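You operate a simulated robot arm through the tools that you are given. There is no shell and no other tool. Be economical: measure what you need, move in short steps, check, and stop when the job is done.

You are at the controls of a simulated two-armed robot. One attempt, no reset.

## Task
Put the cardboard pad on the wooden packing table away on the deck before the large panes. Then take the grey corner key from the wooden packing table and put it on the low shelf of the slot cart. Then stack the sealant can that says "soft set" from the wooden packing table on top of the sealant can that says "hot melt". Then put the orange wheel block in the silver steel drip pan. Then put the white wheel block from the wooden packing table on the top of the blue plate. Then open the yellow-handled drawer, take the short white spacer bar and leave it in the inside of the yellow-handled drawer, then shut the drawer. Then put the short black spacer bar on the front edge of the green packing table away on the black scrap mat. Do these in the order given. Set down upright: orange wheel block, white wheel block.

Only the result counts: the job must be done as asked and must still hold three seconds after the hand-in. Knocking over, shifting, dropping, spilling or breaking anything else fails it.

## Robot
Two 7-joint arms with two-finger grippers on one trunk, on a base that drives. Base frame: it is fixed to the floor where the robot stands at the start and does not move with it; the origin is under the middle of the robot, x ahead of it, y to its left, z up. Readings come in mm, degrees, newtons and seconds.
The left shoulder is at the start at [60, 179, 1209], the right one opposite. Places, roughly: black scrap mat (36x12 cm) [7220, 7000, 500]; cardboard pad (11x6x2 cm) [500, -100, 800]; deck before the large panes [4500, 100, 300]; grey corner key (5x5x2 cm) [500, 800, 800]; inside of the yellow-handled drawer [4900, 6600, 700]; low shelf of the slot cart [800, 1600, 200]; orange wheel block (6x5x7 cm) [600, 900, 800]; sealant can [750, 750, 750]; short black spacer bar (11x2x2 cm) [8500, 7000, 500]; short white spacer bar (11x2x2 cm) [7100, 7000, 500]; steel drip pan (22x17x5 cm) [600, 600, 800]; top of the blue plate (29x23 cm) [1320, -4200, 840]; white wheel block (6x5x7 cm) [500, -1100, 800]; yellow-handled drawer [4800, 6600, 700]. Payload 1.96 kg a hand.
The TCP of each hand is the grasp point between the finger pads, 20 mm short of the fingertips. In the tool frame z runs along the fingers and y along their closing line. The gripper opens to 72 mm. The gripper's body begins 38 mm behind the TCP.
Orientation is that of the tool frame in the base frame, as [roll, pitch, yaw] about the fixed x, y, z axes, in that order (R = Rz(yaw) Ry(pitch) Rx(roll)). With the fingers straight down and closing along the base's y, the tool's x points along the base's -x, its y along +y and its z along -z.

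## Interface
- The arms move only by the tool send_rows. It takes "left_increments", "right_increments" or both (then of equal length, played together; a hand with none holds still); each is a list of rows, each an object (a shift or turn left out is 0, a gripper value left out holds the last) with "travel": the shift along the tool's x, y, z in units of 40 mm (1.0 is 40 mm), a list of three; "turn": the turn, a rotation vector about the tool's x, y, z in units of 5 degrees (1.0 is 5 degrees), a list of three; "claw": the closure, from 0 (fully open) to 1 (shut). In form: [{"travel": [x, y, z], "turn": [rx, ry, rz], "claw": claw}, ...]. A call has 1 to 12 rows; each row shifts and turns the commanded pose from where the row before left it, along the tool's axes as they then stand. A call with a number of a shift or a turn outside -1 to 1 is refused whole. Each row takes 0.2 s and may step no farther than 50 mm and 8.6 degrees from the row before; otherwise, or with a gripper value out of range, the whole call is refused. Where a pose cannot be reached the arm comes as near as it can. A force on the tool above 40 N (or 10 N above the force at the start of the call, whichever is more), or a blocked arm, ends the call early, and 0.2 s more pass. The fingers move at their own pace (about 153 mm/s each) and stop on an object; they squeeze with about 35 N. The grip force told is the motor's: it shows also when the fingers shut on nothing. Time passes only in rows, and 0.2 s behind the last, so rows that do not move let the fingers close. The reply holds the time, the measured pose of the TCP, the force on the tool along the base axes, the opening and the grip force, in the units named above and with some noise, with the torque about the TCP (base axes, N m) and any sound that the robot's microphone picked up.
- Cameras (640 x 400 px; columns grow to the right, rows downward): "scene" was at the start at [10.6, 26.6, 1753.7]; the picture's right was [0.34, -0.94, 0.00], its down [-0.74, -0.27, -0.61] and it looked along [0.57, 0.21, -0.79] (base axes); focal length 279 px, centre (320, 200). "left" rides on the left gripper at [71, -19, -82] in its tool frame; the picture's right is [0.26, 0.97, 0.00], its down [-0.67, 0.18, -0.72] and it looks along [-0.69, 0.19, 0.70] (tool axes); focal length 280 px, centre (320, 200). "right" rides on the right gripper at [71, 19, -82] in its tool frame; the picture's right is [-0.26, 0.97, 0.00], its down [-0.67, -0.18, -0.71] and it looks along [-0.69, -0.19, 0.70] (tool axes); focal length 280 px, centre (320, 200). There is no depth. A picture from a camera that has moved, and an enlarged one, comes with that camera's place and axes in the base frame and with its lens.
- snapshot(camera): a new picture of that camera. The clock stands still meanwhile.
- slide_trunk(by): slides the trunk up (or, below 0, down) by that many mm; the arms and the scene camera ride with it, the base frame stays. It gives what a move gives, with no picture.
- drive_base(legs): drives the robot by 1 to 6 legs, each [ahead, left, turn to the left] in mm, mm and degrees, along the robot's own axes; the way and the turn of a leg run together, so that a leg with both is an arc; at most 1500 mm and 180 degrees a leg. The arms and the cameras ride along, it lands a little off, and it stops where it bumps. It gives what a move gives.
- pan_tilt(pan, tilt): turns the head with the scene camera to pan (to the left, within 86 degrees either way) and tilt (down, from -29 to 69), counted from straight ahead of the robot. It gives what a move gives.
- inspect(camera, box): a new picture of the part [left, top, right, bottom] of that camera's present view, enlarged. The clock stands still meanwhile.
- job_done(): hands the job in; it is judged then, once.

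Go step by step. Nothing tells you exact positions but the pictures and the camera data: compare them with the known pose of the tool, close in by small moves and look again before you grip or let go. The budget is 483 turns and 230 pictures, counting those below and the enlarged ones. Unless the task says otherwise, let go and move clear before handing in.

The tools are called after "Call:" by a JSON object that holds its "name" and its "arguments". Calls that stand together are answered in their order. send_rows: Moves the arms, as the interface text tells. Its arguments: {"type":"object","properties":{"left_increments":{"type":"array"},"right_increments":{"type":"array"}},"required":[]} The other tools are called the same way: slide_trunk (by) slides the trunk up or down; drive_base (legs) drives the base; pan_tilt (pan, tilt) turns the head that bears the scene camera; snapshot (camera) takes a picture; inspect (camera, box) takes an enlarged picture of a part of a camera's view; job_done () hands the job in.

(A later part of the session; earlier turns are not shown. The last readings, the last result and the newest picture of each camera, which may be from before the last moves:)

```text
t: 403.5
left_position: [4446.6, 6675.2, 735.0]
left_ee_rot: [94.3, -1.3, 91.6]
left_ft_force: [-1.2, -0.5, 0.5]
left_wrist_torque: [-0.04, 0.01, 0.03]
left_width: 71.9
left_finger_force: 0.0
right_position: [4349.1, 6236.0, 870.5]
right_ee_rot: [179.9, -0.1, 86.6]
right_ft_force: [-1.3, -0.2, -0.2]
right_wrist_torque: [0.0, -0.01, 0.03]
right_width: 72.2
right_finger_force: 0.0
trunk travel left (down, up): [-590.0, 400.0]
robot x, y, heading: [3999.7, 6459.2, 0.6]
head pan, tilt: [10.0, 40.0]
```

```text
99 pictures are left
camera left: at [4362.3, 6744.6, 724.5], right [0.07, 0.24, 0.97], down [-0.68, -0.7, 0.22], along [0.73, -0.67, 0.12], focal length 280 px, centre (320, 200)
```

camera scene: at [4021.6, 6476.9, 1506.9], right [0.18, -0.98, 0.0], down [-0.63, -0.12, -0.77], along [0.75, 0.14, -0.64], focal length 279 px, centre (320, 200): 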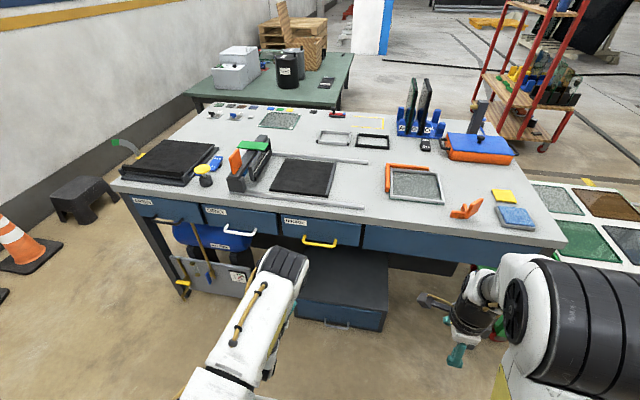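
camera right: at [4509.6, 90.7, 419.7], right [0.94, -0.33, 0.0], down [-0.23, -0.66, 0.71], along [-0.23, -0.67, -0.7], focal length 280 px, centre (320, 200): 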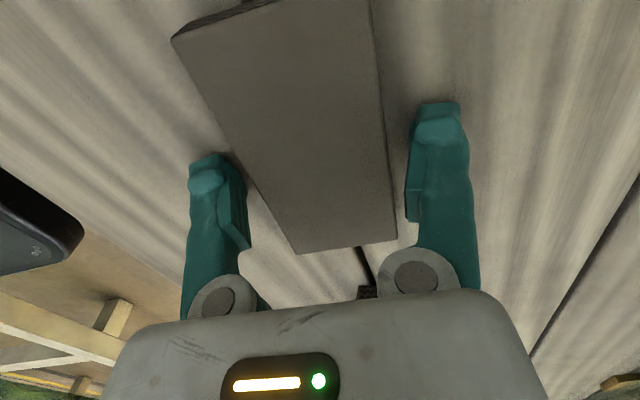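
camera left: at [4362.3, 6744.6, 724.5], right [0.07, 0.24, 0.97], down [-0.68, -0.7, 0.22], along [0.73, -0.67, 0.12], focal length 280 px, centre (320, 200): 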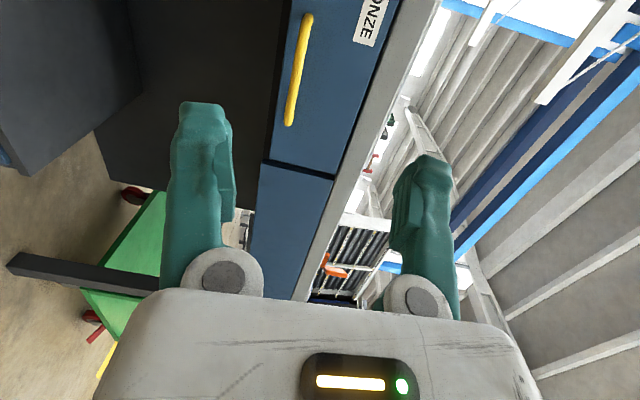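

The hand now points forward with vertical closing. The handle reads y≈6545–6678, z≈703. I approach to x≈4640 and look.

Call:
{"name": "send_rows", "arguments": {"left_increments": [{"travel": [-0.346, -0.088, 0.97]}, {"travel": [-0.346, -0.088, 0.97]}, {"travel": [-0.346, -0.088, 0.97]}, {"travel": [-0.346, -0.088, 0.97]}, {"travel": [-0.346, -0.088, 0.97]}]}}

Call:
{"name": "snapshot", "arguments": {"camera": "left"}}

Call:
{"name": "inspect", "arguments": {"camera": "scene", "box": [240, 160, 440, 300]}}

```text
t: 404.7
left_position: [4641.6, 6611.9, 703.6]
left_ee_rot: [94.2, -1.2, 91.6]
left_ft_force: [0.3, -1.1, 0.4]
left_wrist_torque: [-0.01, 0.01, -0.01]
left_width: 72.0
left_finger_force: 0.1
right_position: [4349.8, 6234.1, 869.6]
right_ee_rot: [180.0, -0.1, 86.7]
right_ft_force: [0.1, -0.1, 0.3]
right_wrist_torque: [0.02, 0.01, 0.0]
right_width: 72.0
right_finger_force: 0.0
trunk travel left (down, up): [-590.0, 400.0]
robot x, y, heading: [3996.5, 6462.5, 0.9]
head pan, tilt: [10.0, 40.0]
```

```text
98 pictures are left
camera left: at [4557.3, 6681.5, 691.6], right [0.07, 0.24, 0.97], down [-0.68, -0.7, 0.22], along [0.73, -0.67, 0.12], focal length 280 px, centre (320, 200)
```

left: 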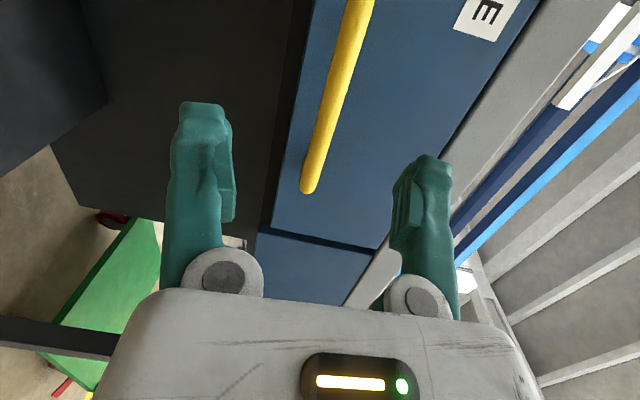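

```text
2.86 times, centred on (340, 230) of scene
camera zoom: at [4022.2, 6477.1, 1506.9], right [0.18, -0.98, 0.0], down [-0.63, -0.12, -0.77], along [0.75, 0.14, -0.64], focal length 797 px, centre (263, 114)
```

zoom: 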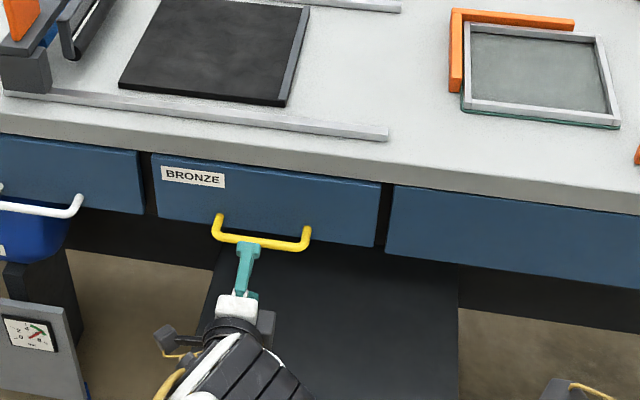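

Bar triangulates to x≈4713, z≈706. I advance onto it, raising 8 mm, then check.

Call:
{"name": "send_rows", "arguments": {"left_increments": [{"travel": [0, 0.2, 0.3]}, {"travel": [0, 0, 0.7]}, {"travel": [0, 0, 0.7]}]}}

Call:
{"name": "snapshot", "arguments": {"camera": "left"}}

```text
t: 405.5
left_position: [4710.1, 6614.1, 706.2]
left_ee_rot: [94.4, -1.2, 91.6]
left_ft_force: [0.4, 0.1, -0.2]
left_wrist_torque: [-0.03, 0.01, 0.02]
left_width: 72.2
left_finger_force: 0.0
right_position: [4349.2, 6235.2, 870.0]
right_ee_rot: [-180.0, 0.0, 86.7]
right_ft_force: [0.3, -0.7, 0.4]
right_wrist_torque: [-0.01, 0.0, -0.01]
right_width: 71.8
right_finger_force: 0.1
trunk travel left (down, up): [-590.0, 400.0]
robot x, y, heading: [4000.0, 6461.9, 0.5]
head pan, tilt: [10.0, 40.0]
```

```text
96 pictures are left
camera left: at [4625.7, 6682.1, 694.9], right [0.07, 0.24, 0.97], down [-0.68, -0.7, 0.22], along [0.73, -0.67, 0.12], focal length 280 px, centre (320, 200)
```

left: 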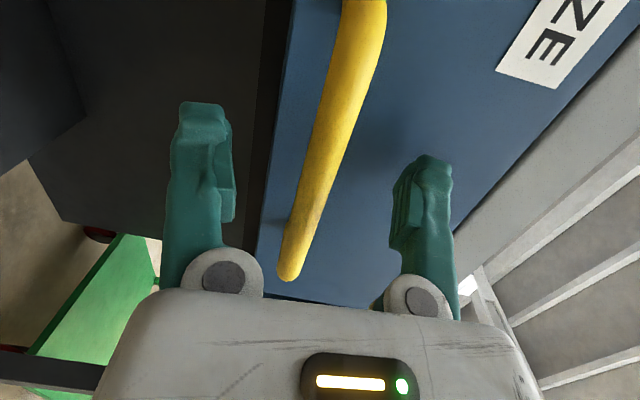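

The bar runs between the fingers. I close on it.

Call:
{"name": "send_rows", "arguments": {"left_increments": [{"claw": 1}, {"claw": 1}, {"claw": 1}, {"claw": 1}]}}

Call:
{"name": "snapshot", "arguments": {"camera": "left"}}

```text
t: 406.5
left_position: [4710.3, 6612.8, 701.9]
left_ee_rot: [94.6, -1.1, 91.6]
left_ft_force: [-1.6, -3.3, -17.3]
left_wrist_torque: [-0.28, -0.09, 0.13]
left_width: 5.9
left_finger_force: 29.6
right_position: [4351.3, 6235.1, 869.4]
right_ee_rot: [-179.9, 0.0, 86.6]
right_ft_force: [-0.2, 0.4, 0.1]
right_wrist_torque: [0.03, 0.0, 0.04]
right_width: 72.2
right_finger_force: 0.1
trunk travel left (down, up): [-590.0, 400.0]
robot x, y, heading: [3999.9, 6460.6, 0.7]
head pan, tilt: [10.0, 40.0]
```

```text
95 pictures are left
camera left: at [4626.1, 6681.8, 692.5], right [0.07, 0.24, 0.97], down [-0.68, -0.7, 0.23], along [0.73, -0.67, 0.12], focal length 280 px, centre (320, 200)
```

left: 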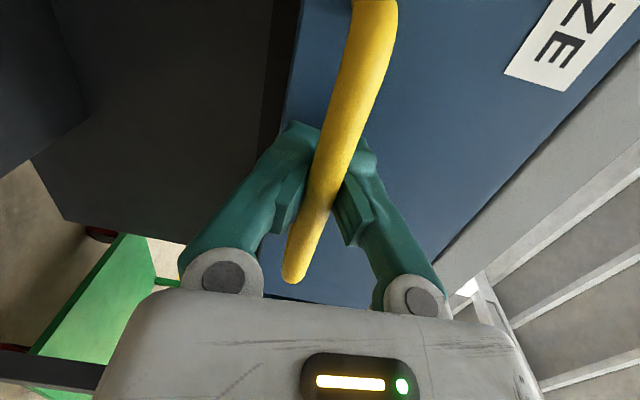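

Gripped. I relax the vertical strain and pull the drawer out slowly.

Call:
{"name": "send_rows", "arguments": {"left_increments": [{"travel": [0, -0.08, 0]}, {"travel": [0.015, -0.038, -0.5]}, {"travel": [0.015, -0.038, -0.5]}, {"travel": [0.015, -0.038, -0.5]}, {"travel": [0.015, -0.038, -0.5]}]}}

Call:
{"name": "inspect", "arguments": {"camera": "scene", "box": [240, 160, 440, 300]}}

```text
t: 407.7
left_position: [4627.6, 6611.5, 703.8]
left_ee_rot: [94.1, -1.2, 91.6]
left_ft_force: [-0.8, -8.2, 7.9]
left_wrist_torque: [-0.16, 0.01, 0.04]
left_width: 5.9
left_finger_force: 29.6
right_position: [4349.2, 6233.6, 869.6]
right_ee_rot: [179.9, -0.1, 86.6]
right_ft_force: [-0.8, -0.1, -0.3]
right_wrist_torque: [-0.01, -0.04, 0.01]
right_width: 71.8
right_finger_force: 0.0
trunk travel left (down, up): [-590.0, 400.0]
robot x, y, heading: [3997.0, 6464.3, 0.9]
head pan, tilt: [10.0, 40.0]
```

```text
2.86 times, centred on (340, 230) of scene
camera zoom: at [4020.3, 6475.5, 1507.1], right [0.18, -0.98, 0.0], down [-0.63, -0.12, -0.77], along [0.75, 0.14, -0.64], focal length 797 px, centre (263, 114)
```

zoom: 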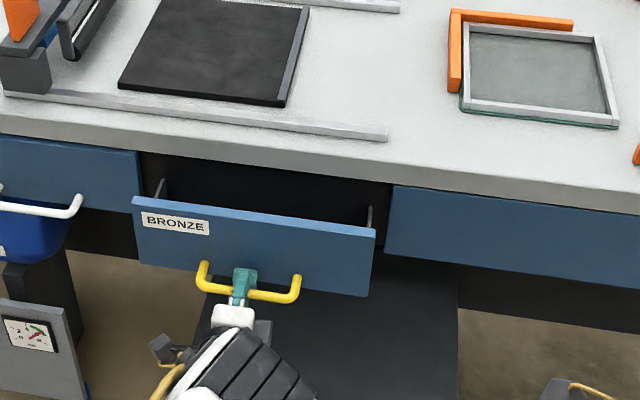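

The drawer slides open. I pull 150 mm further.

Call:
{"name": "send_rows", "arguments": {"left_increments": [{"travel": [0.015, -0.038, -0.5]}, {"travel": [0.015, -0.038, -0.5]}, {"travel": [0.015, -0.038, -0.5]}, {"travel": [0.015, -0.038, -0.5]}, {"travel": [0.015, -0.038, -0.5]}, {"travel": [0.015, -0.038, -0.5]}, {"travel": [0.015, -0.038, -0.5]}]}}

Call:
{"name": "inspect", "arguments": {"camera": "scene", "box": [200, 160, 440, 340]}}

```text
t: 409.3
left_position: [4485.2, 6616.3, 701.6]
left_ee_rot: [94.1, -1.2, 91.6]
left_ft_force: [-0.8, -0.3, 21.6]
left_wrist_torque: [-0.07, 0.13, 0.07]
left_width: 0.1
left_finger_force: 29.9
right_position: [4347.1, 6234.4, 869.5]
right_ee_rot: [179.9, -0.1, 86.5]
right_ft_force: [0.1, -0.4, 0.4]
right_wrist_torque: [-0.02, -0.01, 0.02]
right_width: 71.9
right_finger_force: 0.0
trunk travel left (down, up): [-590.0, 400.0]
robot x, y, heading: [3998.5, 6462.4, 0.6]
head pan, tilt: [10.0, 40.0]
```

```text
2.22 times, centred on (320, 250) of scene
camera zoom: at [4018.8, 6476.2, 1507.1], right [0.18, -0.98, 0.0], down [-0.63, -0.12, -0.77], along [0.75, 0.14, -0.64], focal length 620 px, centre (320, 89)
```

zoom: 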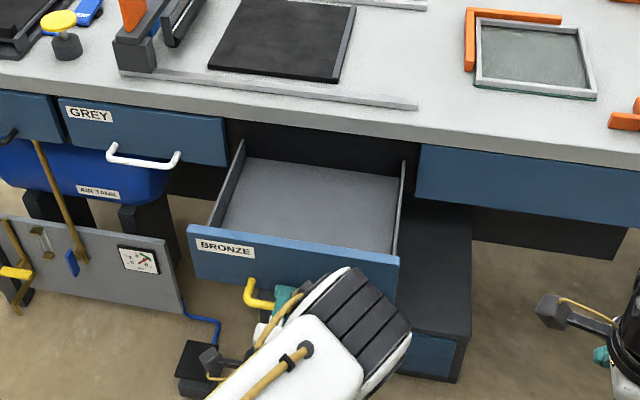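

The drawer is ~215 mm open, and the fingers slipped off the bar at the end. I lift off slightly and retract the hand.

Call:
{"name": "send_rows", "arguments": {"left_increments": [{"travel": [0, 0.1, 0]}, {"travel": [0, 0.05, -0.5]}, {"travel": [0, 0, -0.8]}, {"travel": [0, 0, -0.8]}]}}

Call:
{"name": "snapshot", "arguments": {"camera": "scene"}}

Call:
{"name": "snapshot", "arguments": {"camera": "left"}}

```text
t: 410.1
left_position: [4439.5, 6614.4, 705.0]
left_ee_rot: [95.7, -1.3, 91.9]
left_ft_force: [-2.3, 6.8, -26.4]
left_wrist_torque: [-0.18, -0.29, -0.04]
left_width: 0.2
left_finger_force: 29.6
right_position: [4349.7, 6235.4, 870.1]
right_ee_rot: [180.0, -0.2, 86.6]
right_ft_force: [-0.3, 0.2, 0.9]
right_wrist_torque: [0.03, -0.02, 0.0]
right_width: 72.0
right_finger_force: 0.0
trunk travel left (down, up): [-590.0, 400.0]
robot x, y, heading: [3998.0, 6463.2, 0.7]
head pan, tilt: [10.0, 40.0]
stopped in row 4 (left hand): the force on the tool passed its limit at 45 N (the readings are from after the stop); the commanded pose is now the measured one
```

```text
92 pictures are left
camera scene: at [4022.3, 6478.1, 1506.6], right [0.18, -0.98, 0.0], down [-0.63, -0.12, -0.77], along [0.75, 0.14, -0.64], focal length 279 px, centre (320, 200)
```

scene: 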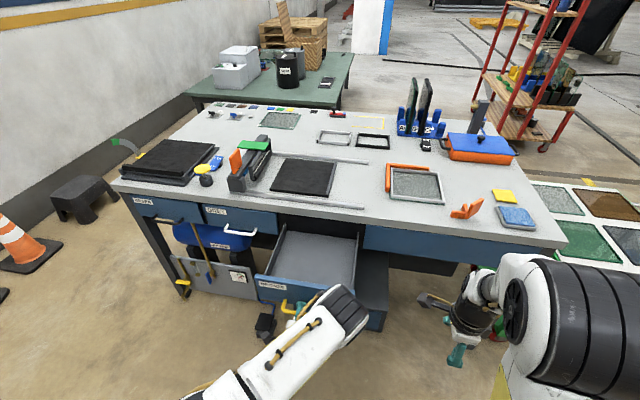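

```text
91 pictures are left
camera left: at [4354.8, 6683.9, 695.1], right [0.09, 0.24, 0.97], down [-0.67, -0.7, 0.24], along [0.74, -0.67, 0.1], focal length 280 px, centre (320, 200)
```

left: 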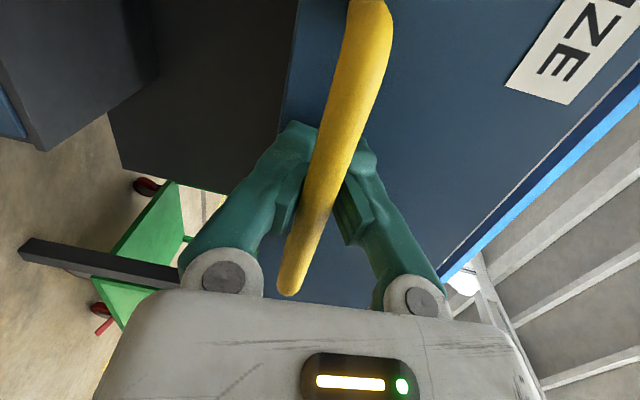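

The bar is still between the fingers, with the drawer open ~270 mm. I open the gripper and retract.

Call:
{"name": "send_rows", "arguments": {"left_increments": [{"claw": 0}, {"claw": 0}, {"claw": 0}]}}

Call:
{"name": "send_rows", "arguments": {"left_increments": [{"travel": [0, 0, -0.6]}, {"travel": [0, 0, -0.8]}, {"travel": [0, 0, -0.8]}]}}

Call:
{"name": "snapshot", "arguments": {"camera": "scene"}}

```text
t: 410.9
left_position: [4439.4, 6614.6, 706.4]
left_ee_rot: [95.1, -1.4, 91.8]
left_ft_force: [-0.6, 0.2, -1.4]
left_wrist_torque: [-0.01, 0.0, 0.02]
left_width: 72.0
left_finger_force: 0.1
right_position: [4348.1, 6235.2, 868.6]
right_ee_rot: [-180.0, -0.1, 86.6]
right_ft_force: [-0.1, 0.1, 0.3]
right_wrist_torque: [0.02, 0.03, 0.0]
right_width: 72.3
right_finger_force: 0.0
trunk travel left (down, up): [-590.0, 400.0]
robot x, y, heading: [3998.5, 6459.7, 0.5]
head pan, tilt: [10.0, 40.0]
```

```text
t: 411.7
left_position: [4352.7, 6611.7, 712.3]
left_ee_rot: [95.1, -1.2, 91.9]
left_ft_force: [-0.3, -0.3, 0.7]
left_wrist_torque: [0.0, 0.01, -0.03]
left_width: 72.1
left_finger_force: 0.0
right_position: [4348.7, 6234.7, 870.0]
right_ee_rot: [179.9, -0.1, 86.6]
right_ft_force: [0.7, -0.5, 0.0]
right_wrist_torque: [-0.01, 0.04, -0.03]
right_width: 72.1
right_finger_force: 0.0
trunk travel left (down, up): [-590.0, 400.0]
robot x, y, heading: [3997.5, 6463.5, 0.5]
head pan, tilt: [10.0, 40.0]
```

```text
90 pictures are left
camera scene: at [4021.1, 6477.0, 1506.9], right [0.18, -0.98, 0.0], down [-0.63, -0.12, -0.77], along [0.75, 0.14, -0.64], focal length 279 px, centre (320, 200)
```

scene: 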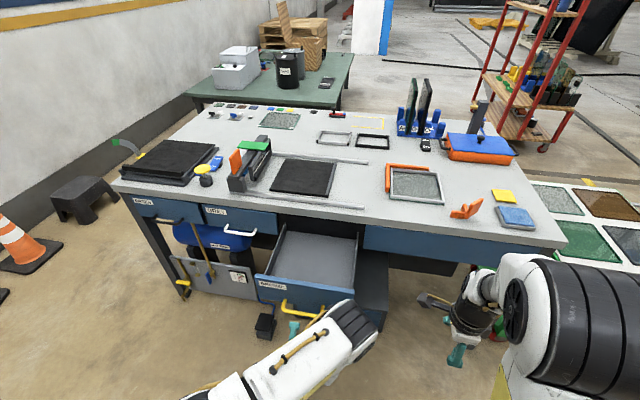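

The drawer stands open. Now I drive round the bench to the green packing table for the white spacer bar.

Call:
{"name": "drive_base", "arguments": {"legs": [[-150, 0, -0.5], [0, -1450, 0]]}}

Call:
{"name": "pan_tilt", "arguments": {"pan": 0, "tilt": 15}}

Call:
{"name": "snapshot", "arguments": {"camera": "scene"}}

```text
t: 420.0
left_position: [4209.4, 5137.9, 712.8]
left_ee_rot: [95.2, -1.3, 91.1]
left_ft_force: [-0.3, -0.2, 0.0]
left_wrist_torque: [0.02, 0.01, 0.0]
left_width: 72.0
left_finger_force: 0.0
right_position: [4202.3, 4760.4, 869.0]
right_ee_rot: [179.9, -0.1, 86.1]
right_ft_force: [0.3, 0.1, -0.4]
right_wrist_torque: [-0.01, -0.02, -0.03]
right_width: 72.0
right_finger_force: 0.0
trunk travel left (down, up): [-590.0, 400.0]
robot x, y, heading: [3853.3, 4992.3, 0.0]
head pan, tilt: [10.0, 40.0]
```

```text
t: 420.9
left_position: [4209.8, 5138.1, 712.4]
left_ee_rot: [95.2, -1.2, 91.2]
left_ft_force: [0.3, -0.2, -0.8]
left_wrist_torque: [0.03, 0.01, 0.0]
left_width: 71.9
left_finger_force: 0.0
right_position: [4201.2, 4761.4, 868.8]
right_ee_rot: [180.0, -0.1, 86.2]
right_ft_force: [-0.2, 0.2, 0.0]
right_wrist_torque: [0.03, 0.0, 0.04]
right_width: 71.8
right_finger_force: 0.1
trunk travel left (down, up): [-590.0, 400.0]
robot x, y, heading: [3852.9, 4991.0, 0.3]
head pan, tilt: [0.0, 15.0]
```

```text
89 pictures are left
camera scene: at [3886.9, 4991.8, 1546.4], right [0.0, -1.0, 0.0], down [-0.26, 0.0, -0.97], along [0.97, 0.0, -0.26], focal length 279 px, centre (320, 200)
```

scene: 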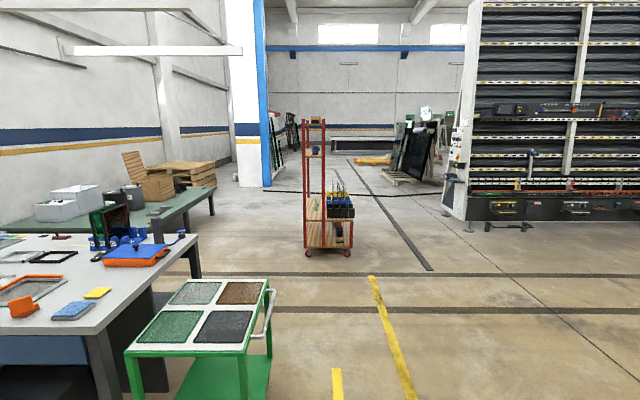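

The green cart is close on the left, so I shift 350 mm further right, drive forward past it, then left into the gap before the green table.

Call:
{"name": "drive_base", "arguments": {"legs": [[0, -380, 0], [1200, 0, 0], [1050, 0, 0], [0, 900, 0]]}}

Call:
{"name": "pan_tilt", "arguments": {"pan": 40, "tilt": 25}}

Call:
{"name": "snapshot", "arguments": {"camera": "scene"}}

```text
t: 438.4
left_position: [6500.4, 5621.8, 713.4]
left_ee_rot: [95.2, -1.3, 90.5]
left_ft_force: [0.0, 0.0, 0.4]
left_wrist_torque: [0.01, -0.02, 0.0]
left_width: 72.0
left_finger_force: 0.0
right_position: [6489.4, 5245.2, 869.3]
right_ee_rot: [-179.9, 0.0, 85.6]
right_ft_force: [-0.4, 0.4, 0.5]
right_wrist_torque: [-0.03, 0.03, -0.02]
right_width: 72.1
right_finger_force: 0.1
trunk travel left (down, up): [-590.0, 400.0]
robot x, y, heading: [6141.2, 5478.2, -0.6]
head pan, tilt: [0.0, 15.0]
```

```text
t: 439.5
left_position: [6501.1, 5621.5, 712.1]
left_ee_rot: [95.3, -1.3, 90.6]
left_ft_force: [-0.2, 0.0, 0.4]
left_wrist_torque: [-0.01, 0.01, 0.0]
left_width: 72.0
left_finger_force: 0.1
right_position: [6490.3, 5244.5, 869.3]
right_ee_rot: [-180.0, -0.1, 85.4]
right_ft_force: [-0.4, -0.1, 0.9]
right_wrist_torque: [0.01, -0.01, 0.0]
right_width: 72.0
right_finger_force: 0.0
trunk travel left (down, up): [-590.0, 400.0]
robot x, y, heading: [6144.0, 5478.0, -0.5]
head pan, tilt: [40.0, 25.0]
```

```text
88 pictures are left
camera scene: at [6154.3, 5538.4, 1530.2], right [0.63, -0.77, 0.0], down [-0.33, -0.27, -0.91], along [0.7, 0.58, -0.42], focal length 279 px, centre (320, 200)
```

scene: 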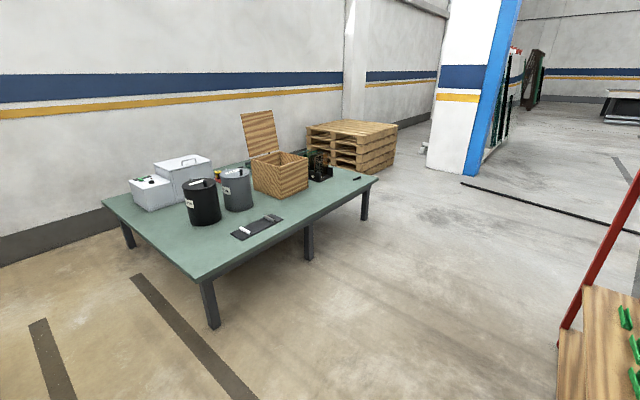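

The green table shows the black mat with bars on it and a small bar at the far end. I zoom in.

Call:
{"name": "inspect", "arguments": {"camera": "scene", "box": [210, 165, 390, 265]}}

```text
3.56 times, centred on (300, 215) of scene
camera zoom: at [6154.3, 5538.4, 1530.2], right [0.63, -0.77, 0.0], down [-0.33, -0.27, -0.91], along [0.7, 0.58, -0.42], focal length 992 px, centre (391, 147)
```

zoom: 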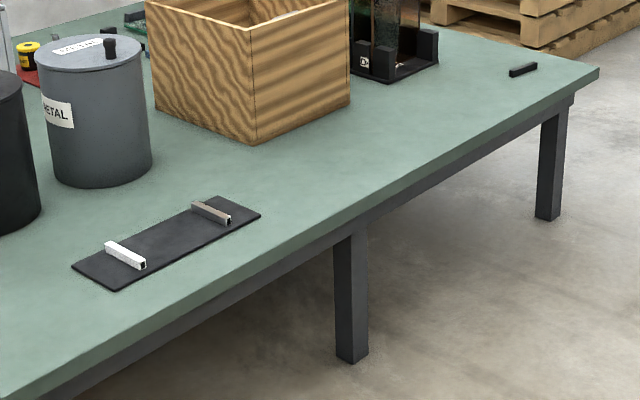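

White bar at [7119,7010] lies along y on the mat; the black bar at [8498,6982] roughly along x. I turn the right hand to its standard yaw, then drive to face the table.

Call:
{"name": "send_rows", "arguments": {"right_increments": [{"turn": [0, 0, -1]}, {"turn": [0, 0, -1]}, {"turn": [0, 0, -1]}, {"turn": [0, 0, -1]}, {"turn": [0, 0, -1]}, {"turn": [0, 0, -1]}, {"turn": [0, 0, -1]}, {"turn": [0, 0, -1]}, {"turn": [0, 0, -1]}]}}

Call:
{"name": "send_rows", "arguments": {"right_increments": [{"turn": [0, 0, -1]}, {"turn": [0, 0, -1]}, {"turn": [0, 0, -1]}, {"turn": [0, 0, -1]}, {"turn": [0, 0, -1]}, {"turn": [0, 0, -1]}, {"turn": [0, 0, -1]}, {"turn": [0, 0, -1]}, {"turn": [0, 0, -1]}]}}

Call:
{"name": "drive_base", "arguments": {"legs": [[0, 800, 0], [0, 0, 90.5], [0, -740, 0]]}}

Call:
{"name": "pan_tilt", "arguments": {"pan": -15, "tilt": 35}}

Call:
{"name": "snapshot", "arguments": {"camera": "scene"}}

```text
t: 441.5
left_position: [6501.7, 5621.1, 712.6]
left_ee_rot: [95.2, -1.3, 90.7]
left_ft_force: [0.0, 0.8, 0.0]
left_wrist_torque: [0.01, 0.02, -0.01]
left_width: 71.9
left_finger_force: 0.1
right_position: [6489.5, 5245.5, 869.6]
right_ee_rot: [179.8, -0.1, 130.6]
right_ft_force: [0.9, 0.3, -0.1]
right_wrist_torque: [-0.03, -0.02, -0.03]
right_width: 72.0
right_finger_force: 0.0
trunk travel left (down, up): [-590.0, 400.0]
robot x, y, heading: [6142.1, 5480.1, -0.5]
head pan, tilt: [40.0, 25.0]
```

```text
t: 443.5
left_position: [6501.3, 5621.2, 712.3]
left_ee_rot: [95.2, -1.3, 90.7]
left_ft_force: [-0.3, -0.4, -0.5]
left_wrist_torque: [-0.02, 0.03, -0.01]
left_width: 72.0
left_finger_force: 0.1
right_position: [6489.2, 5245.7, 869.5]
right_ee_rot: [179.8, -0.1, 175.5]
right_ft_force: [-0.7, 0.5, 0.9]
right_wrist_torque: [0.03, -0.02, 0.05]
right_width: 72.1
right_finger_force: 0.0
trunk travel left (down, up): [-590.0, 400.0]
robot x, y, heading: [6141.6, 5478.3, -0.4]
head pan, tilt: [40.0, 25.0]
```

```text
t: 455.3
left_position: [6752.4, 6638.2, 712.5]
left_ee_rot: [95.2, -1.4, -179.4]
left_ft_force: [0.7, 0.0, 0.2]
left_wrist_torque: [0.01, 0.01, -0.01]
left_width: 71.9
left_finger_force: 0.1
right_position: [7129.6, 6627.3, 869.5]
right_ee_rot: [179.9, 0.0, -94.5]
right_ft_force: [-0.9, 0.8, -0.3]
right_wrist_torque: [0.0, 0.03, 0.0]
right_width: 72.0
right_finger_force: 0.0
trunk travel left (down, up): [-590.0, 400.0]
robot x, y, heading: [6893.9, 6278.8, 89.4]
head pan, tilt: [40.0, 25.0]
```

```text
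t: 456.5
left_position: [6753.6, 6638.5, 712.4]
left_ee_rot: [95.2, -1.3, -179.3]
left_ft_force: [-0.2, -0.4, -1.4]
left_wrist_torque: [-0.02, -0.02, 0.03]
left_width: 71.8
left_finger_force: 0.0
right_position: [7129.8, 6626.6, 869.5]
right_ee_rot: [180.0, 0.0, -94.5]
right_ft_force: [0.8, -0.3, 0.3]
right_wrist_torque: [0.02, 0.02, 0.03]
right_width: 72.1
right_finger_force: 0.0
trunk travel left (down, up): [-590.0, 400.0]
robot x, y, heading: [6893.5, 6278.3, 89.5]
head pan, tilt: [-15.0, 35.0]
```

```text
86 pictures are left
camera scene: at [6919.1, 6306.2, 1514.5], right [0.96, -0.27, 0.0], down [-0.15, -0.55, -0.82], along [0.22, 0.79, -0.57], focal length 279 px, centre (320, 200)
```

scene: 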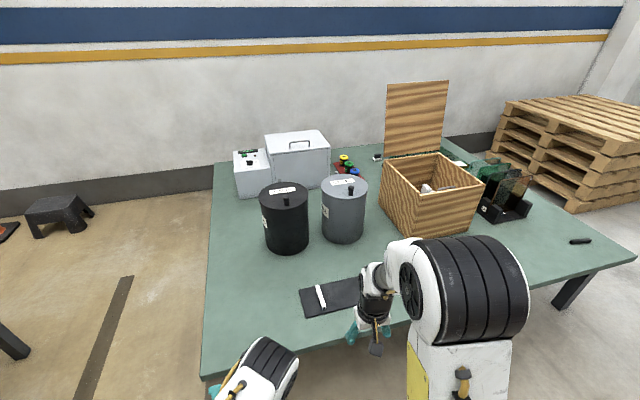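

White bar confirmed at [7117,7007]. I drive 270 mm ahead and reach the right hand over the bar.

Call:
{"name": "drive_base", "arguments": {"legs": [[265, 0, 0.5]]}}

Call:
{"name": "send_rows", "arguments": {"right_increments": [{"travel": [-0.7, 0, 0.6]}, {"travel": [-0.7, 0, 0.8]}, {"travel": [-0.7, 0, 0.8]}, {"travel": [-0.7, 0, 0.8]}, {"travel": [0, 0, 0.8]}]}}

Call:
{"name": "snapshot", "arguments": {"camera": "right"}}

```text
t: 458.4
left_position: [6750.2, 6900.6, 711.4]
left_ee_rot: [95.1, -1.3, -178.7]
left_ft_force: [0.0, -0.3, 0.2]
left_wrist_torque: [-0.02, 0.02, 0.02]
left_width: 72.0
left_finger_force: 0.0
right_position: [7126.6, 6893.6, 867.1]
right_ee_rot: [179.9, -0.1, -93.9]
right_ft_force: [-0.7, 0.0, 0.2]
right_wrist_torque: [-0.01, 0.0, 0.0]
right_width: 72.0
right_finger_force: 0.1
trunk travel left (down, up): [-590.0, 400.0]
robot x, y, heading: [6898.4, 6545.4, 89.9]
head pan, tilt: [-15.0, 35.0]
```

```text
t: 459.6
left_position: [6751.2, 6901.6, 712.5]
left_ee_rot: [95.2, -1.3, -178.7]
left_ft_force: [-0.4, -1.0, 0.1]
left_wrist_torque: [0.0, 0.0, 0.0]
left_width: 72.1
left_finger_force: 0.0
right_position: [7134.2, 7005.3, 718.1]
right_ee_rot: [179.9, 0.0, -94.0]
right_ft_force: [-0.3, -0.6, 0.0]
right_wrist_torque: [0.03, 0.01, 0.01]
right_width: 72.0
right_finger_force: 0.0
trunk travel left (down, up): [-590.0, 400.0]
robot x, y, heading: [6894.4, 6545.4, 90.2]
head pan, tilt: [-15.0, 35.0]
```

```text
85 pictures are left
camera right: at [7111.6, 6935.9, 799.4], right [-0.94, 0.33, 0.0], down [0.23, 0.66, 0.71], along [0.23, 0.68, -0.7], focal length 280 px, centre (320, 200)
```

right: 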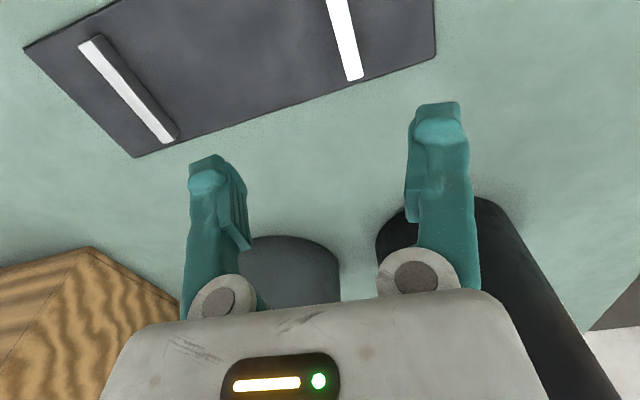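

The nearer (right) bar in view is the white one, at x≈7114.5, y≈6945–7055. I centre on it and lower, partly closed.

Call:
{"name": "send_rows", "arguments": {"right_increments": [{"travel": [0.05, 0.49, 0.3], "claw": 0.35}, {"travel": [0, 0, 0.8]}, {"travel": [0, 0, 0.8]}, {"travel": [0, 0, 0.8]}, {"travel": [0, 0, 0.6]}]}}

Call:
{"name": "snapshot", "arguments": {"camera": "right"}}

```text
t: 460.8
left_position: [6749.6, 6899.7, 712.4]
left_ee_rot: [95.2, -1.4, -178.7]
left_ft_force: [-0.3, 0.7, -0.1]
left_wrist_torque: [0.03, 0.02, -0.02]
left_width: 72.1
left_finger_force: 0.1
right_position: [7116.1, 7004.6, 584.0]
right_ee_rot: [179.8, 0.0, -94.0]
right_ft_force: [0.4, 0.1, 0.1]
right_wrist_torque: [-0.01, 0.05, -0.01]
right_width: 46.8
right_finger_force: 0.2
trunk travel left (down, up): [-590.0, 400.0]
robot x, y, heading: [6898.4, 6545.6, 90.0]
head pan, tilt: [-15.0, 35.0]
```

```text
84 pictures are left
camera right: at [7092.1, 6934.6, 666.9], right [-0.94, 0.33, 0.0], down [0.23, 0.66, 0.71], along [0.23, 0.68, -0.7], focal length 280 px, centre (320, 200)
```

right: 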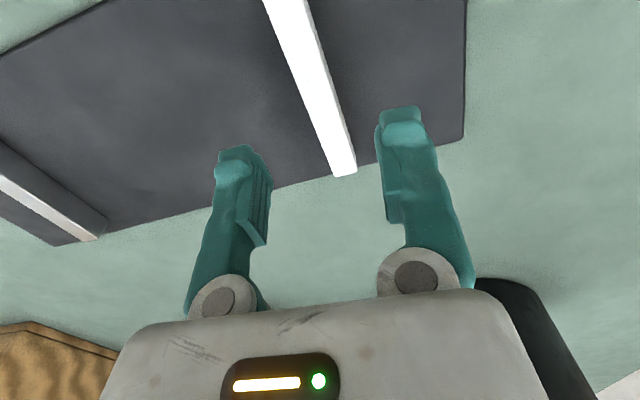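

Aligned. I descend to ≈526 and close.

Call:
{"name": "send_rows", "arguments": {"right_increments": [{"travel": [0, 0.02, 0.6]}, {"travel": [0, 0, 0.5]}, {"travel": [0, 0, 0.3]}]}}

Call:
{"name": "send_rows", "arguments": {"right_increments": [{"claw": 1}, {"claw": 1}, {"claw": 1}]}}

Call:
{"name": "snapshot", "arguments": {"camera": "right"}}

```text
t: 461.6
left_position: [6750.2, 6900.9, 713.2]
left_ee_rot: [95.2, -1.2, -178.7]
left_ft_force: [0.1, -0.5, -0.9]
left_wrist_torque: [0.03, -0.01, -0.01]
left_width: 72.4
left_finger_force: 0.0
right_position: [7113.4, 7004.7, 530.7]
right_ee_rot: [179.9, 0.0, -93.9]
right_ft_force: [0.3, -0.2, -0.4]
right_wrist_torque: [-0.01, -0.01, -0.05]
right_width: 46.9
right_finger_force: 0.0
trunk travel left (down, up): [-590.0, 400.0]
robot x, y, heading: [6897.9, 6544.7, 89.9]
head pan, tilt: [-15.0, 35.0]
```

```text
t: 462.4
left_position: [6750.4, 6899.3, 711.9]
left_ee_rot: [95.3, -1.3, -178.6]
left_ft_force: [0.6, -0.3, -0.3]
left_wrist_torque: [-0.01, 0.0, 0.0]
left_width: 72.0
left_finger_force: 0.0
right_position: [7114.0, 7005.7, 530.9]
right_ee_rot: [180.0, 0.0, -93.9]
right_ft_force: [-0.4, 0.2, -0.3]
right_wrist_torque: [0.04, 0.03, 0.0]
right_width: 13.7
right_finger_force: 34.9
trunk travel left (down, up): [-590.0, 400.0]
robot x, y, heading: [6896.5, 6542.9, 90.0]
head pan, tilt: [-15.0, 35.0]
```

```text
83 pictures are left
camera right: at [7090.5, 6935.6, 612.5], right [-0.94, 0.33, 0.0], down [0.23, 0.66, 0.71], along [0.23, 0.68, -0.7], focal length 280 px, centre (320, 200)
```

right: 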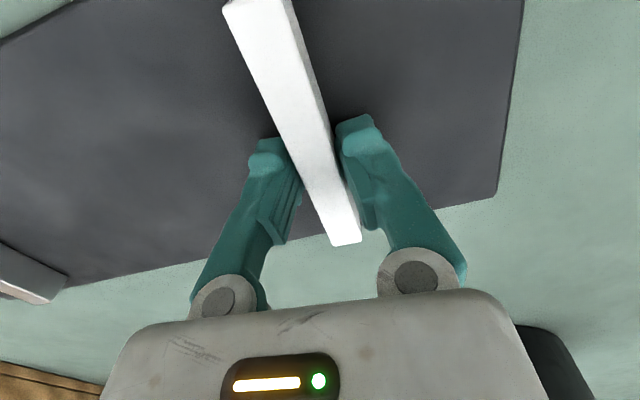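

Gripped. I lift it and retract, then check.

Call:
{"name": "send_rows", "arguments": {"right_increments": [{"travel": [0, 0, -0.4]}, {"travel": [0, 0, -0.8]}, {"travel": [0, 0, -0.9]}, {"travel": [0, 0, -0.9]}, {"travel": [0, 0, -0.9]}, {"travel": [0, 0, -0.9]}, {"travel": [0, 0, -0.9]}, {"travel": [0.9, 0, -0.3]}, {"travel": [0.9, 0, 0]}, {"travel": [0.9, 0, 0]}]}}

Call:
{"name": "snapshot", "arguments": {"camera": "right"}}

```text
t: 464.6
left_position: [6750.4, 6900.2, 712.7]
left_ee_rot: [95.2, -1.3, -178.6]
left_ft_force: [0.0, -0.2, 0.0]
left_wrist_torque: [0.0, -0.01, -0.02]
left_width: 72.2
left_finger_force: 0.1
right_position: [7107.2, 6895.9, 770.4]
right_ee_rot: [179.9, 0.0, -94.0]
right_ft_force: [-0.3, 0.8, -0.9]
right_wrist_torque: [0.01, 0.0, -0.01]
right_width: 13.9
right_finger_force: 35.2
trunk travel left (down, up): [-590.0, 400.0]
robot x, y, heading: [6896.0, 6547.4, 89.9]
head pan, tilt: [-15.0, 35.0]
```

```text
82 pictures are left
camera right: at [7084.3, 6826.6, 851.5], right [-0.94, 0.33, 0.0], down [0.23, 0.66, 0.72], along [0.23, 0.68, -0.7], focal length 280 px, centre (320, 200)
```

right: 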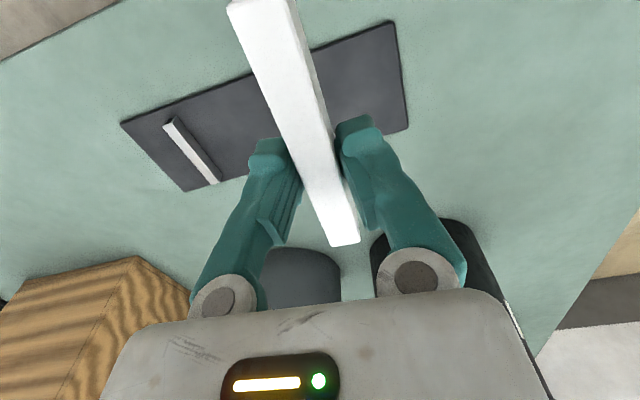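

The white bar is held along the tool. I drive back the same way to the drawer.

Call:
{"name": "drive_base", "arguments": {"legs": [[-270, 0, 0], [0, 750, 0], [0, 0, -90], [0, -900, 0], [0, -830, 0]]}}

Call:
{"name": "drive_base", "arguments": {"legs": [[-1200, 0, 0.3], [-1150, 0, 0]]}}

Call:
{"name": "drive_base", "arguments": {"legs": [[0, 1100, 0], [0, 1050, 0]]}}

Call:
{"name": "pan_tilt", "arguments": {"pan": 0, "tilt": 40}}

Call:
{"name": "snapshot", "arguments": {"camera": "scene"}}

```text
t: 482.3
left_position: [6558.9, 4695.1, 713.1]
left_ee_rot: [95.2, -1.3, 93.4]
left_ft_force: [0.0, 0.1, -0.2]
left_wrist_torque: [-0.01, 0.02, -0.01]
left_width: 71.9
left_finger_force: 0.0
right_position: [6568.4, 4337.3, 770.0]
right_ee_rot: [179.9, 0.0, 178.2]
right_ft_force: [-0.5, -0.2, -0.2]
right_wrist_torque: [0.02, -0.03, 0.0]
right_width: 14.0
right_finger_force: 35.0
trunk travel left (down, up): [-590.0, 400.0]
robot x, y, heading: [6210.1, 4536.1, 2.3]
head pan, tilt: [-15.0, 35.0]
```

```text
t: 493.8
left_position: [4211.0, 4556.8, 713.3]
left_ee_rot: [95.2, -1.3, 96.9]
left_ft_force: [-0.2, -0.2, -0.5]
left_wrist_torque: [-0.01, 0.03, -0.02]
left_width: 71.7
left_finger_force: 0.0
right_position: [4242.2, 4200.1, 768.7]
right_ee_rot: [179.9, 0.0, -178.3]
right_ft_force: [-0.6, 0.6, 0.1]
right_wrist_torque: [0.0, -0.01, 0.02]
right_width: 13.7
right_finger_force: 34.8
trunk travel left (down, up): [-590.0, 400.0]
robot x, y, heading: [3875.2, 4375.1, 5.6]
head pan, tilt: [-15.0, 35.0]
```

```text
t: 504.6
left_position: [4004.3, 6721.9, 712.0]
left_ee_rot: [95.2, -1.3, 96.4]
left_ft_force: [-0.5, 0.2, 0.4]
left_wrist_torque: [0.0, 0.01, -0.02]
left_width: 72.1
left_finger_force: 0.1
right_position: [4033.2, 6365.6, 770.4]
right_ee_rot: [179.8, 0.0, -178.6]
right_ft_force: [-0.7, 0.2, 0.6]
right_wrist_torque: [-0.01, -0.02, -0.01]
right_width: 13.8
right_finger_force: 35.0
trunk travel left (down, up): [-590.0, 400.0]
robot x, y, heading: [3659.5, 6543.3, 5.4]
head pan, tilt: [-15.0, 35.0]
```

```text
t: 505.4
left_position: [4003.4, 6721.3, 712.0]
left_ee_rot: [95.2, -1.3, 96.5]
left_ft_force: [0.6, 0.6, 0.2]
left_wrist_torque: [0.01, -0.02, -0.03]
left_width: 71.9
left_finger_force: 0.2
right_position: [4033.2, 6366.0, 769.9]
right_ee_rot: [179.9, 0.1, -178.6]
right_ft_force: [0.0, 1.0, -0.3]
right_wrist_torque: [0.0, 0.01, 0.02]
right_width: 13.8
right_finger_force: 34.4
trunk travel left (down, up): [-590.0, 400.0]
robot x, y, heading: [3663.6, 6543.8, 5.4]
head pan, tilt: [0.0, 40.0]
```

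```text
81 pictures are left
camera scene: at [3686.9, 6545.6, 1506.9], right [0.09, -1.0, 0.0], down [-0.64, -0.06, -0.77], along [0.76, 0.07, -0.64], focal length 279 px, centre (320, 200)
```

scene: 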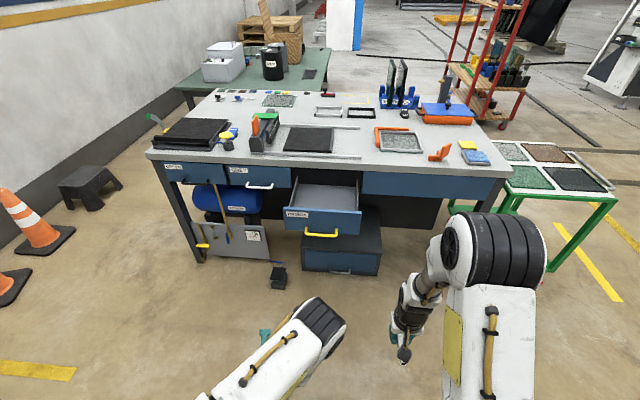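

I raise the bar, straighten the heading and approach so the right hand can reach over the open drawer.

Call:
{"name": "send_rows", "arguments": {"right_increments": [{"travel": [0, 0, -0.9]}, {"travel": [0, 0, -0.9]}, {"travel": [0, 0, -0.9]}, {"travel": [0, 0, -0.9]}]}}

Call:
{"name": "drive_base", "arguments": {"legs": [[0, 0, -5.4], [0, 205, 0], [420, 0, 0]]}}

Call:
{"name": "pan_tilt", "arguments": {"pan": -10, "tilt": 50}}

Call:
{"name": "snapshot", "arguments": {"camera": "scene"}}

```text
t: 506.4
left_position: [4003.4, 6721.7, 713.4]
left_ee_rot: [95.1, -1.4, 96.6]
left_ft_force: [-0.8, 0.7, -0.3]
left_wrist_torque: [0.01, 0.0, 0.04]
left_width: 72.2
left_finger_force: 0.0
right_position: [4032.3, 6365.5, 912.7]
right_ee_rot: [179.9, -0.2, -178.8]
right_ft_force: [0.9, 0.1, -0.1]
right_wrist_torque: [0.0, 0.01, 0.0]
right_width: 13.9
right_finger_force: 35.0
trunk travel left (down, up): [-590.0, 400.0]
robot x, y, heading: [3664.4, 6539.6, 5.1]
head pan, tilt: [0.0, 40.0]
```

```text
t: 510.7
left_position: [4432.6, 6903.1, 712.2]
left_ee_rot: [95.2, -1.3, 91.5]
left_ft_force: [0.6, -1.4, -0.4]
left_wrist_torque: [0.0, -0.01, 0.0]
left_width: 71.7
left_finger_force: 0.1
right_position: [4430.2, 6544.3, 910.8]
right_ee_rot: [179.8, 0.1, 176.3]
right_ft_force: [-0.2, -0.3, -1.0]
right_wrist_torque: [-0.03, 0.03, -0.01]
right_width: 13.7
right_finger_force: 35.0
trunk travel left (down, up): [-590.0, 400.0]
robot x, y, heading: [4074.1, 6751.8, 0.3]
head pan, tilt: [0.0, 40.0]
```

```text
t: 511.4
left_position: [4432.8, 6902.2, 713.4]
left_ee_rot: [95.2, -1.3, 91.5]
left_ft_force: [0.6, 0.6, 0.8]
left_wrist_torque: [0.02, 0.0, 0.0]
left_width: 71.9
left_finger_force: 0.0
right_position: [4431.1, 6545.8, 912.3]
right_ee_rot: [179.9, 0.0, 176.3]
right_ft_force: [-0.2, 0.9, -0.6]
right_wrist_torque: [-0.03, -0.01, -0.02]
right_width: 13.6
right_finger_force: 35.3
trunk travel left (down, up): [-590.0, 400.0]
robot x, y, heading: [4076.3, 6751.9, 0.2]
head pan, tilt: [-10.0, 50.0]
```

```text
80 pictures are left
camera scene: at [4091.6, 6741.5, 1492.8], right [-0.17, -0.99, 0.0], down [-0.75, 0.13, -0.64], along [0.63, -0.11, -0.77], focal length 279 px, centre (320, 200)
```

scene: 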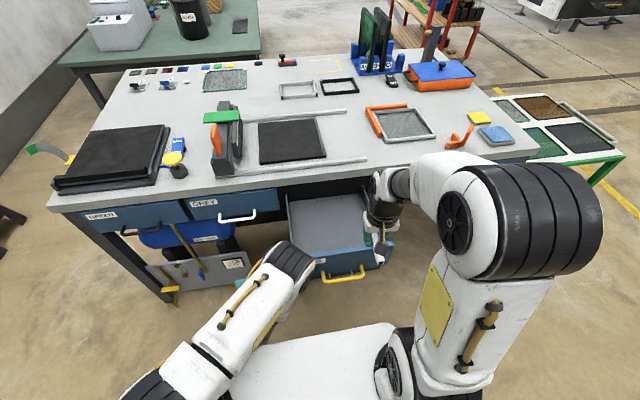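

The open drawer lies ahead with its face at x≈4475. I move the bar over its middle and lower, looking with the right camera.

Call:
{"name": "send_rows", "arguments": {"right_increments": [{"travel": [-0.93, 0.286, 0]}, {"travel": [-0.93, 0.286, 0]}, {"travel": [-0.93, 0.286, 0]}, {"travel": [-0.93, 0.286, 0]}, {"travel": [-0.93, 0.286, 0]}]}}

Call:
{"name": "snapshot", "arguments": {"camera": "right"}}

Call:
{"name": "snapshot", "arguments": {"camera": "scene"}}

```text
t: 512.6
left_position: [4431.1, 6902.8, 713.3]
left_ee_rot: [95.1, -1.3, 91.5]
left_ft_force: [0.6, 0.1, 0.2]
left_wrist_torque: [0.02, -0.01, -0.02]
left_width: 71.9
left_finger_force: 0.0
right_position: [4591.0, 6584.1, 911.8]
right_ee_rot: [179.9, 0.1, 176.3]
right_ft_force: [-0.3, -0.8, -0.5]
right_wrist_torque: [0.01, 0.0, 0.01]
right_width: 13.9
right_finger_force: 34.9
right hand out of reach, approached as far as the arm can: row 5
trunk travel left (down, up): [-590.0, 400.0]
robot x, y, heading: [4074.9, 6753.0, 0.3]
head pan, tilt: [-10.0, 50.0]
```

```text
79 pictures are left
camera right: at [4522.9, 6607.7, 992.7], right [0.32, 0.95, 0.0], down [0.66, -0.23, 0.72], along [0.68, -0.23, -0.7], focal length 280 px, centre (320, 200)
```

right: 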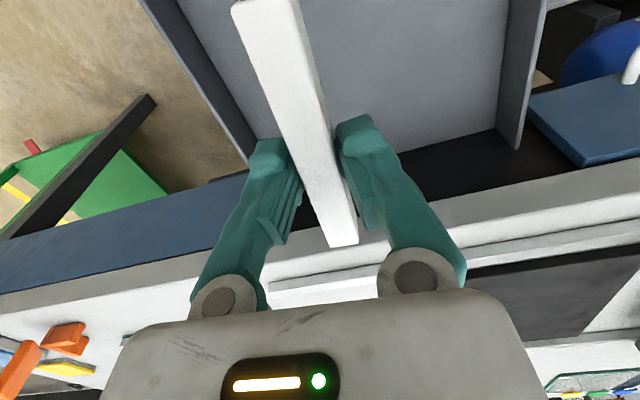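

```text
78 pictures are left
camera scene: at [4090.9, 6741.3, 1492.7], right [-0.17, -0.99, 0.0], down [-0.75, 0.13, -0.64], along [0.63, -0.11, -0.77], focal length 279 px, centre (320, 200)
```

scene: 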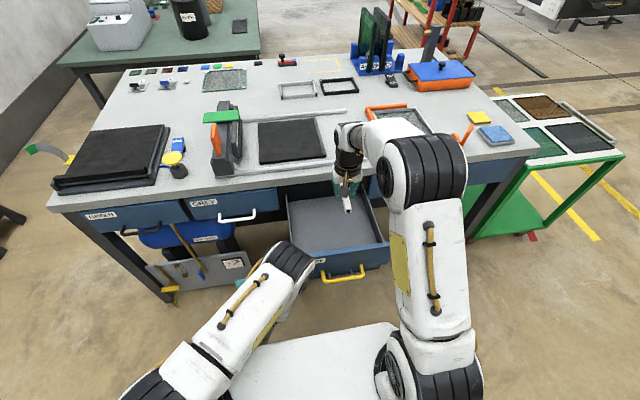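

The bar is over the drawer interior. I lower to 780 and look.

Call:
{"name": "send_rows", "arguments": {"right_increments": [{"travel": [-0.15, 0.1, 0.8]}, {"travel": [0, 0.1, 0.8]}, {"travel": [0, 0, 0.8]}, {"travel": [0, 0, 0.8]}]}}

Call:
{"name": "snapshot", "arguments": {"camera": "right"}}

Call:
{"name": "inspect", "arguments": {"camera": "scene", "box": [260, 110, 420, 290]}}

```text
t: 513.6
left_position: [4432.0, 6902.0, 711.8]
left_ee_rot: [95.3, -1.3, 91.5]
left_ft_force: [-0.4, 0.5, -0.5]
left_wrist_torque: [-0.01, 0.0, 0.02]
left_width: 71.9
left_finger_force: 0.0
right_position: [4597.7, 6590.2, 782.7]
right_ee_rot: [179.9, 0.0, 176.2]
right_ft_force: [0.2, 0.6, -0.5]
right_wrist_torque: [-0.01, 0.01, 0.01]
right_width: 14.2
right_finger_force: 35.2
trunk travel left (down, up): [-590.0, 400.0]
robot x, y, heading: [4075.9, 6753.1, 0.4]
head pan, tilt: [-10.0, 50.0]
```

```text
77 pictures are left
camera right: at [4530.1, 6613.8, 863.6], right [0.32, 0.95, 0.0], down [0.66, -0.23, 0.71], along [0.68, -0.23, -0.7], focal length 280 px, centre (320, 200)
```

right: 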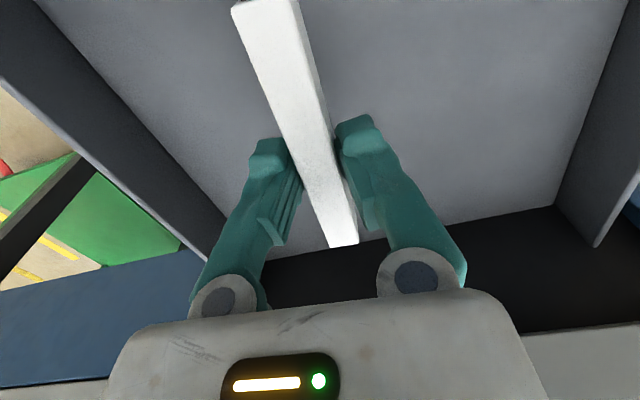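

```text
2.22 times, centred on (340, 200) of scene
camera zoom: at [4092.3, 6741.3, 1492.8], right [-0.17, -0.99, 0.0], down [-0.76, 0.13, -0.64], along [0.63, -0.11, -0.77], focal length 620 px, centre (276, 200)
```

zoom: 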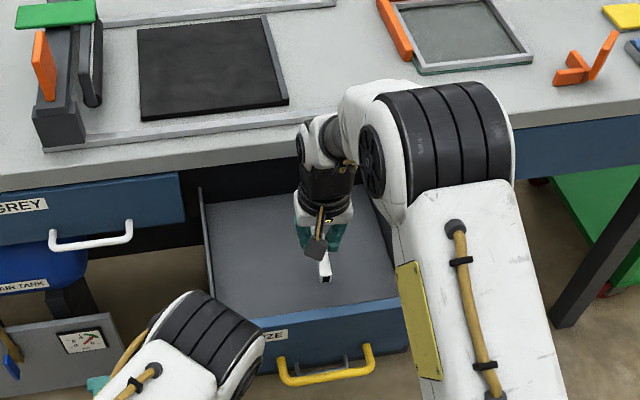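

The drawer floor appears near z≈695, so contact is near TCP≈724. I lower in steps.

Call:
{"name": "send_rows", "arguments": {"right_increments": [{"travel": [0, 0, 0.5]}, {"travel": [0, 0, 0.5]}, {"travel": [0, 0, 0.15]}]}}

Call:
{"name": "send_rows", "arguments": {"right_increments": [{"travel": [0, 0, 0.1]}, {"travel": [0, 0, 0.1]}, {"travel": [0, 0, 0]}]}}

Call:
{"name": "snapshot", "arguments": {"camera": "right"}}

```text
t: 514.4
left_position: [4430.7, 6901.8, 712.5]
left_ee_rot: [95.1, -1.2, 91.5]
left_ft_force: [0.2, 0.0, -0.2]
left_wrist_torque: [0.02, 0.03, 0.02]
left_width: 72.2
left_finger_force: 0.1
right_position: [4600.0, 6591.5, 736.9]
right_ee_rot: [179.9, 0.1, 176.4]
right_ft_force: [0.6, 0.1, -0.2]
right_wrist_torque: [0.02, 0.01, 0.0]
right_width: 13.8
right_finger_force: 34.9
trunk travel left (down, up): [-590.0, 400.0]
robot x, y, heading: [4076.9, 6754.4, 0.4]
head pan, tilt: [-10.0, 50.0]
```

```text
t: 515.2
left_position: [4431.6, 6901.5, 712.9]
left_ee_rot: [95.2, -1.3, 91.5]
left_ft_force: [-0.2, 0.1, 1.1]
left_wrist_torque: [-0.03, -0.01, -0.04]
left_width: 72.0
left_finger_force: 0.0
right_position: [4598.0, 6591.6, 729.7]
right_ee_rot: [179.9, 0.0, 176.3]
right_ft_force: [-0.2, -0.5, -0.3]
right_wrist_torque: [-0.04, 0.02, -0.05]
right_width: 13.8
right_finger_force: 34.7
trunk travel left (down, up): [-590.0, 400.0]
robot x, y, heading: [4075.9, 6755.5, 0.5]
head pan, tilt: [-10.0, 50.0]
```

```text
75 pictures are left
camera right: at [4529.9, 6615.9, 810.5], right [0.32, 0.95, 0.0], down [0.66, -0.23, 0.72], along [0.68, -0.23, -0.7], focal length 280 px, centre (320, 200)
```

right: 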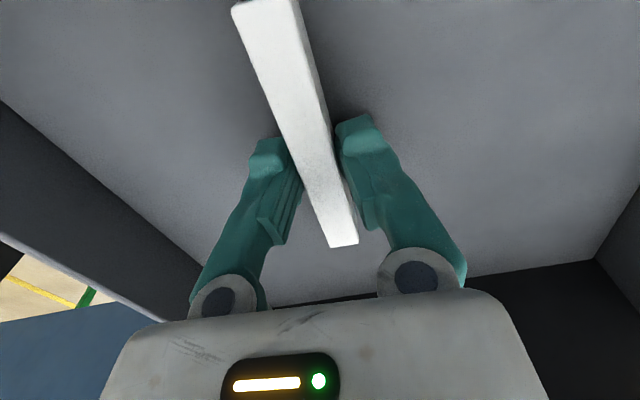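

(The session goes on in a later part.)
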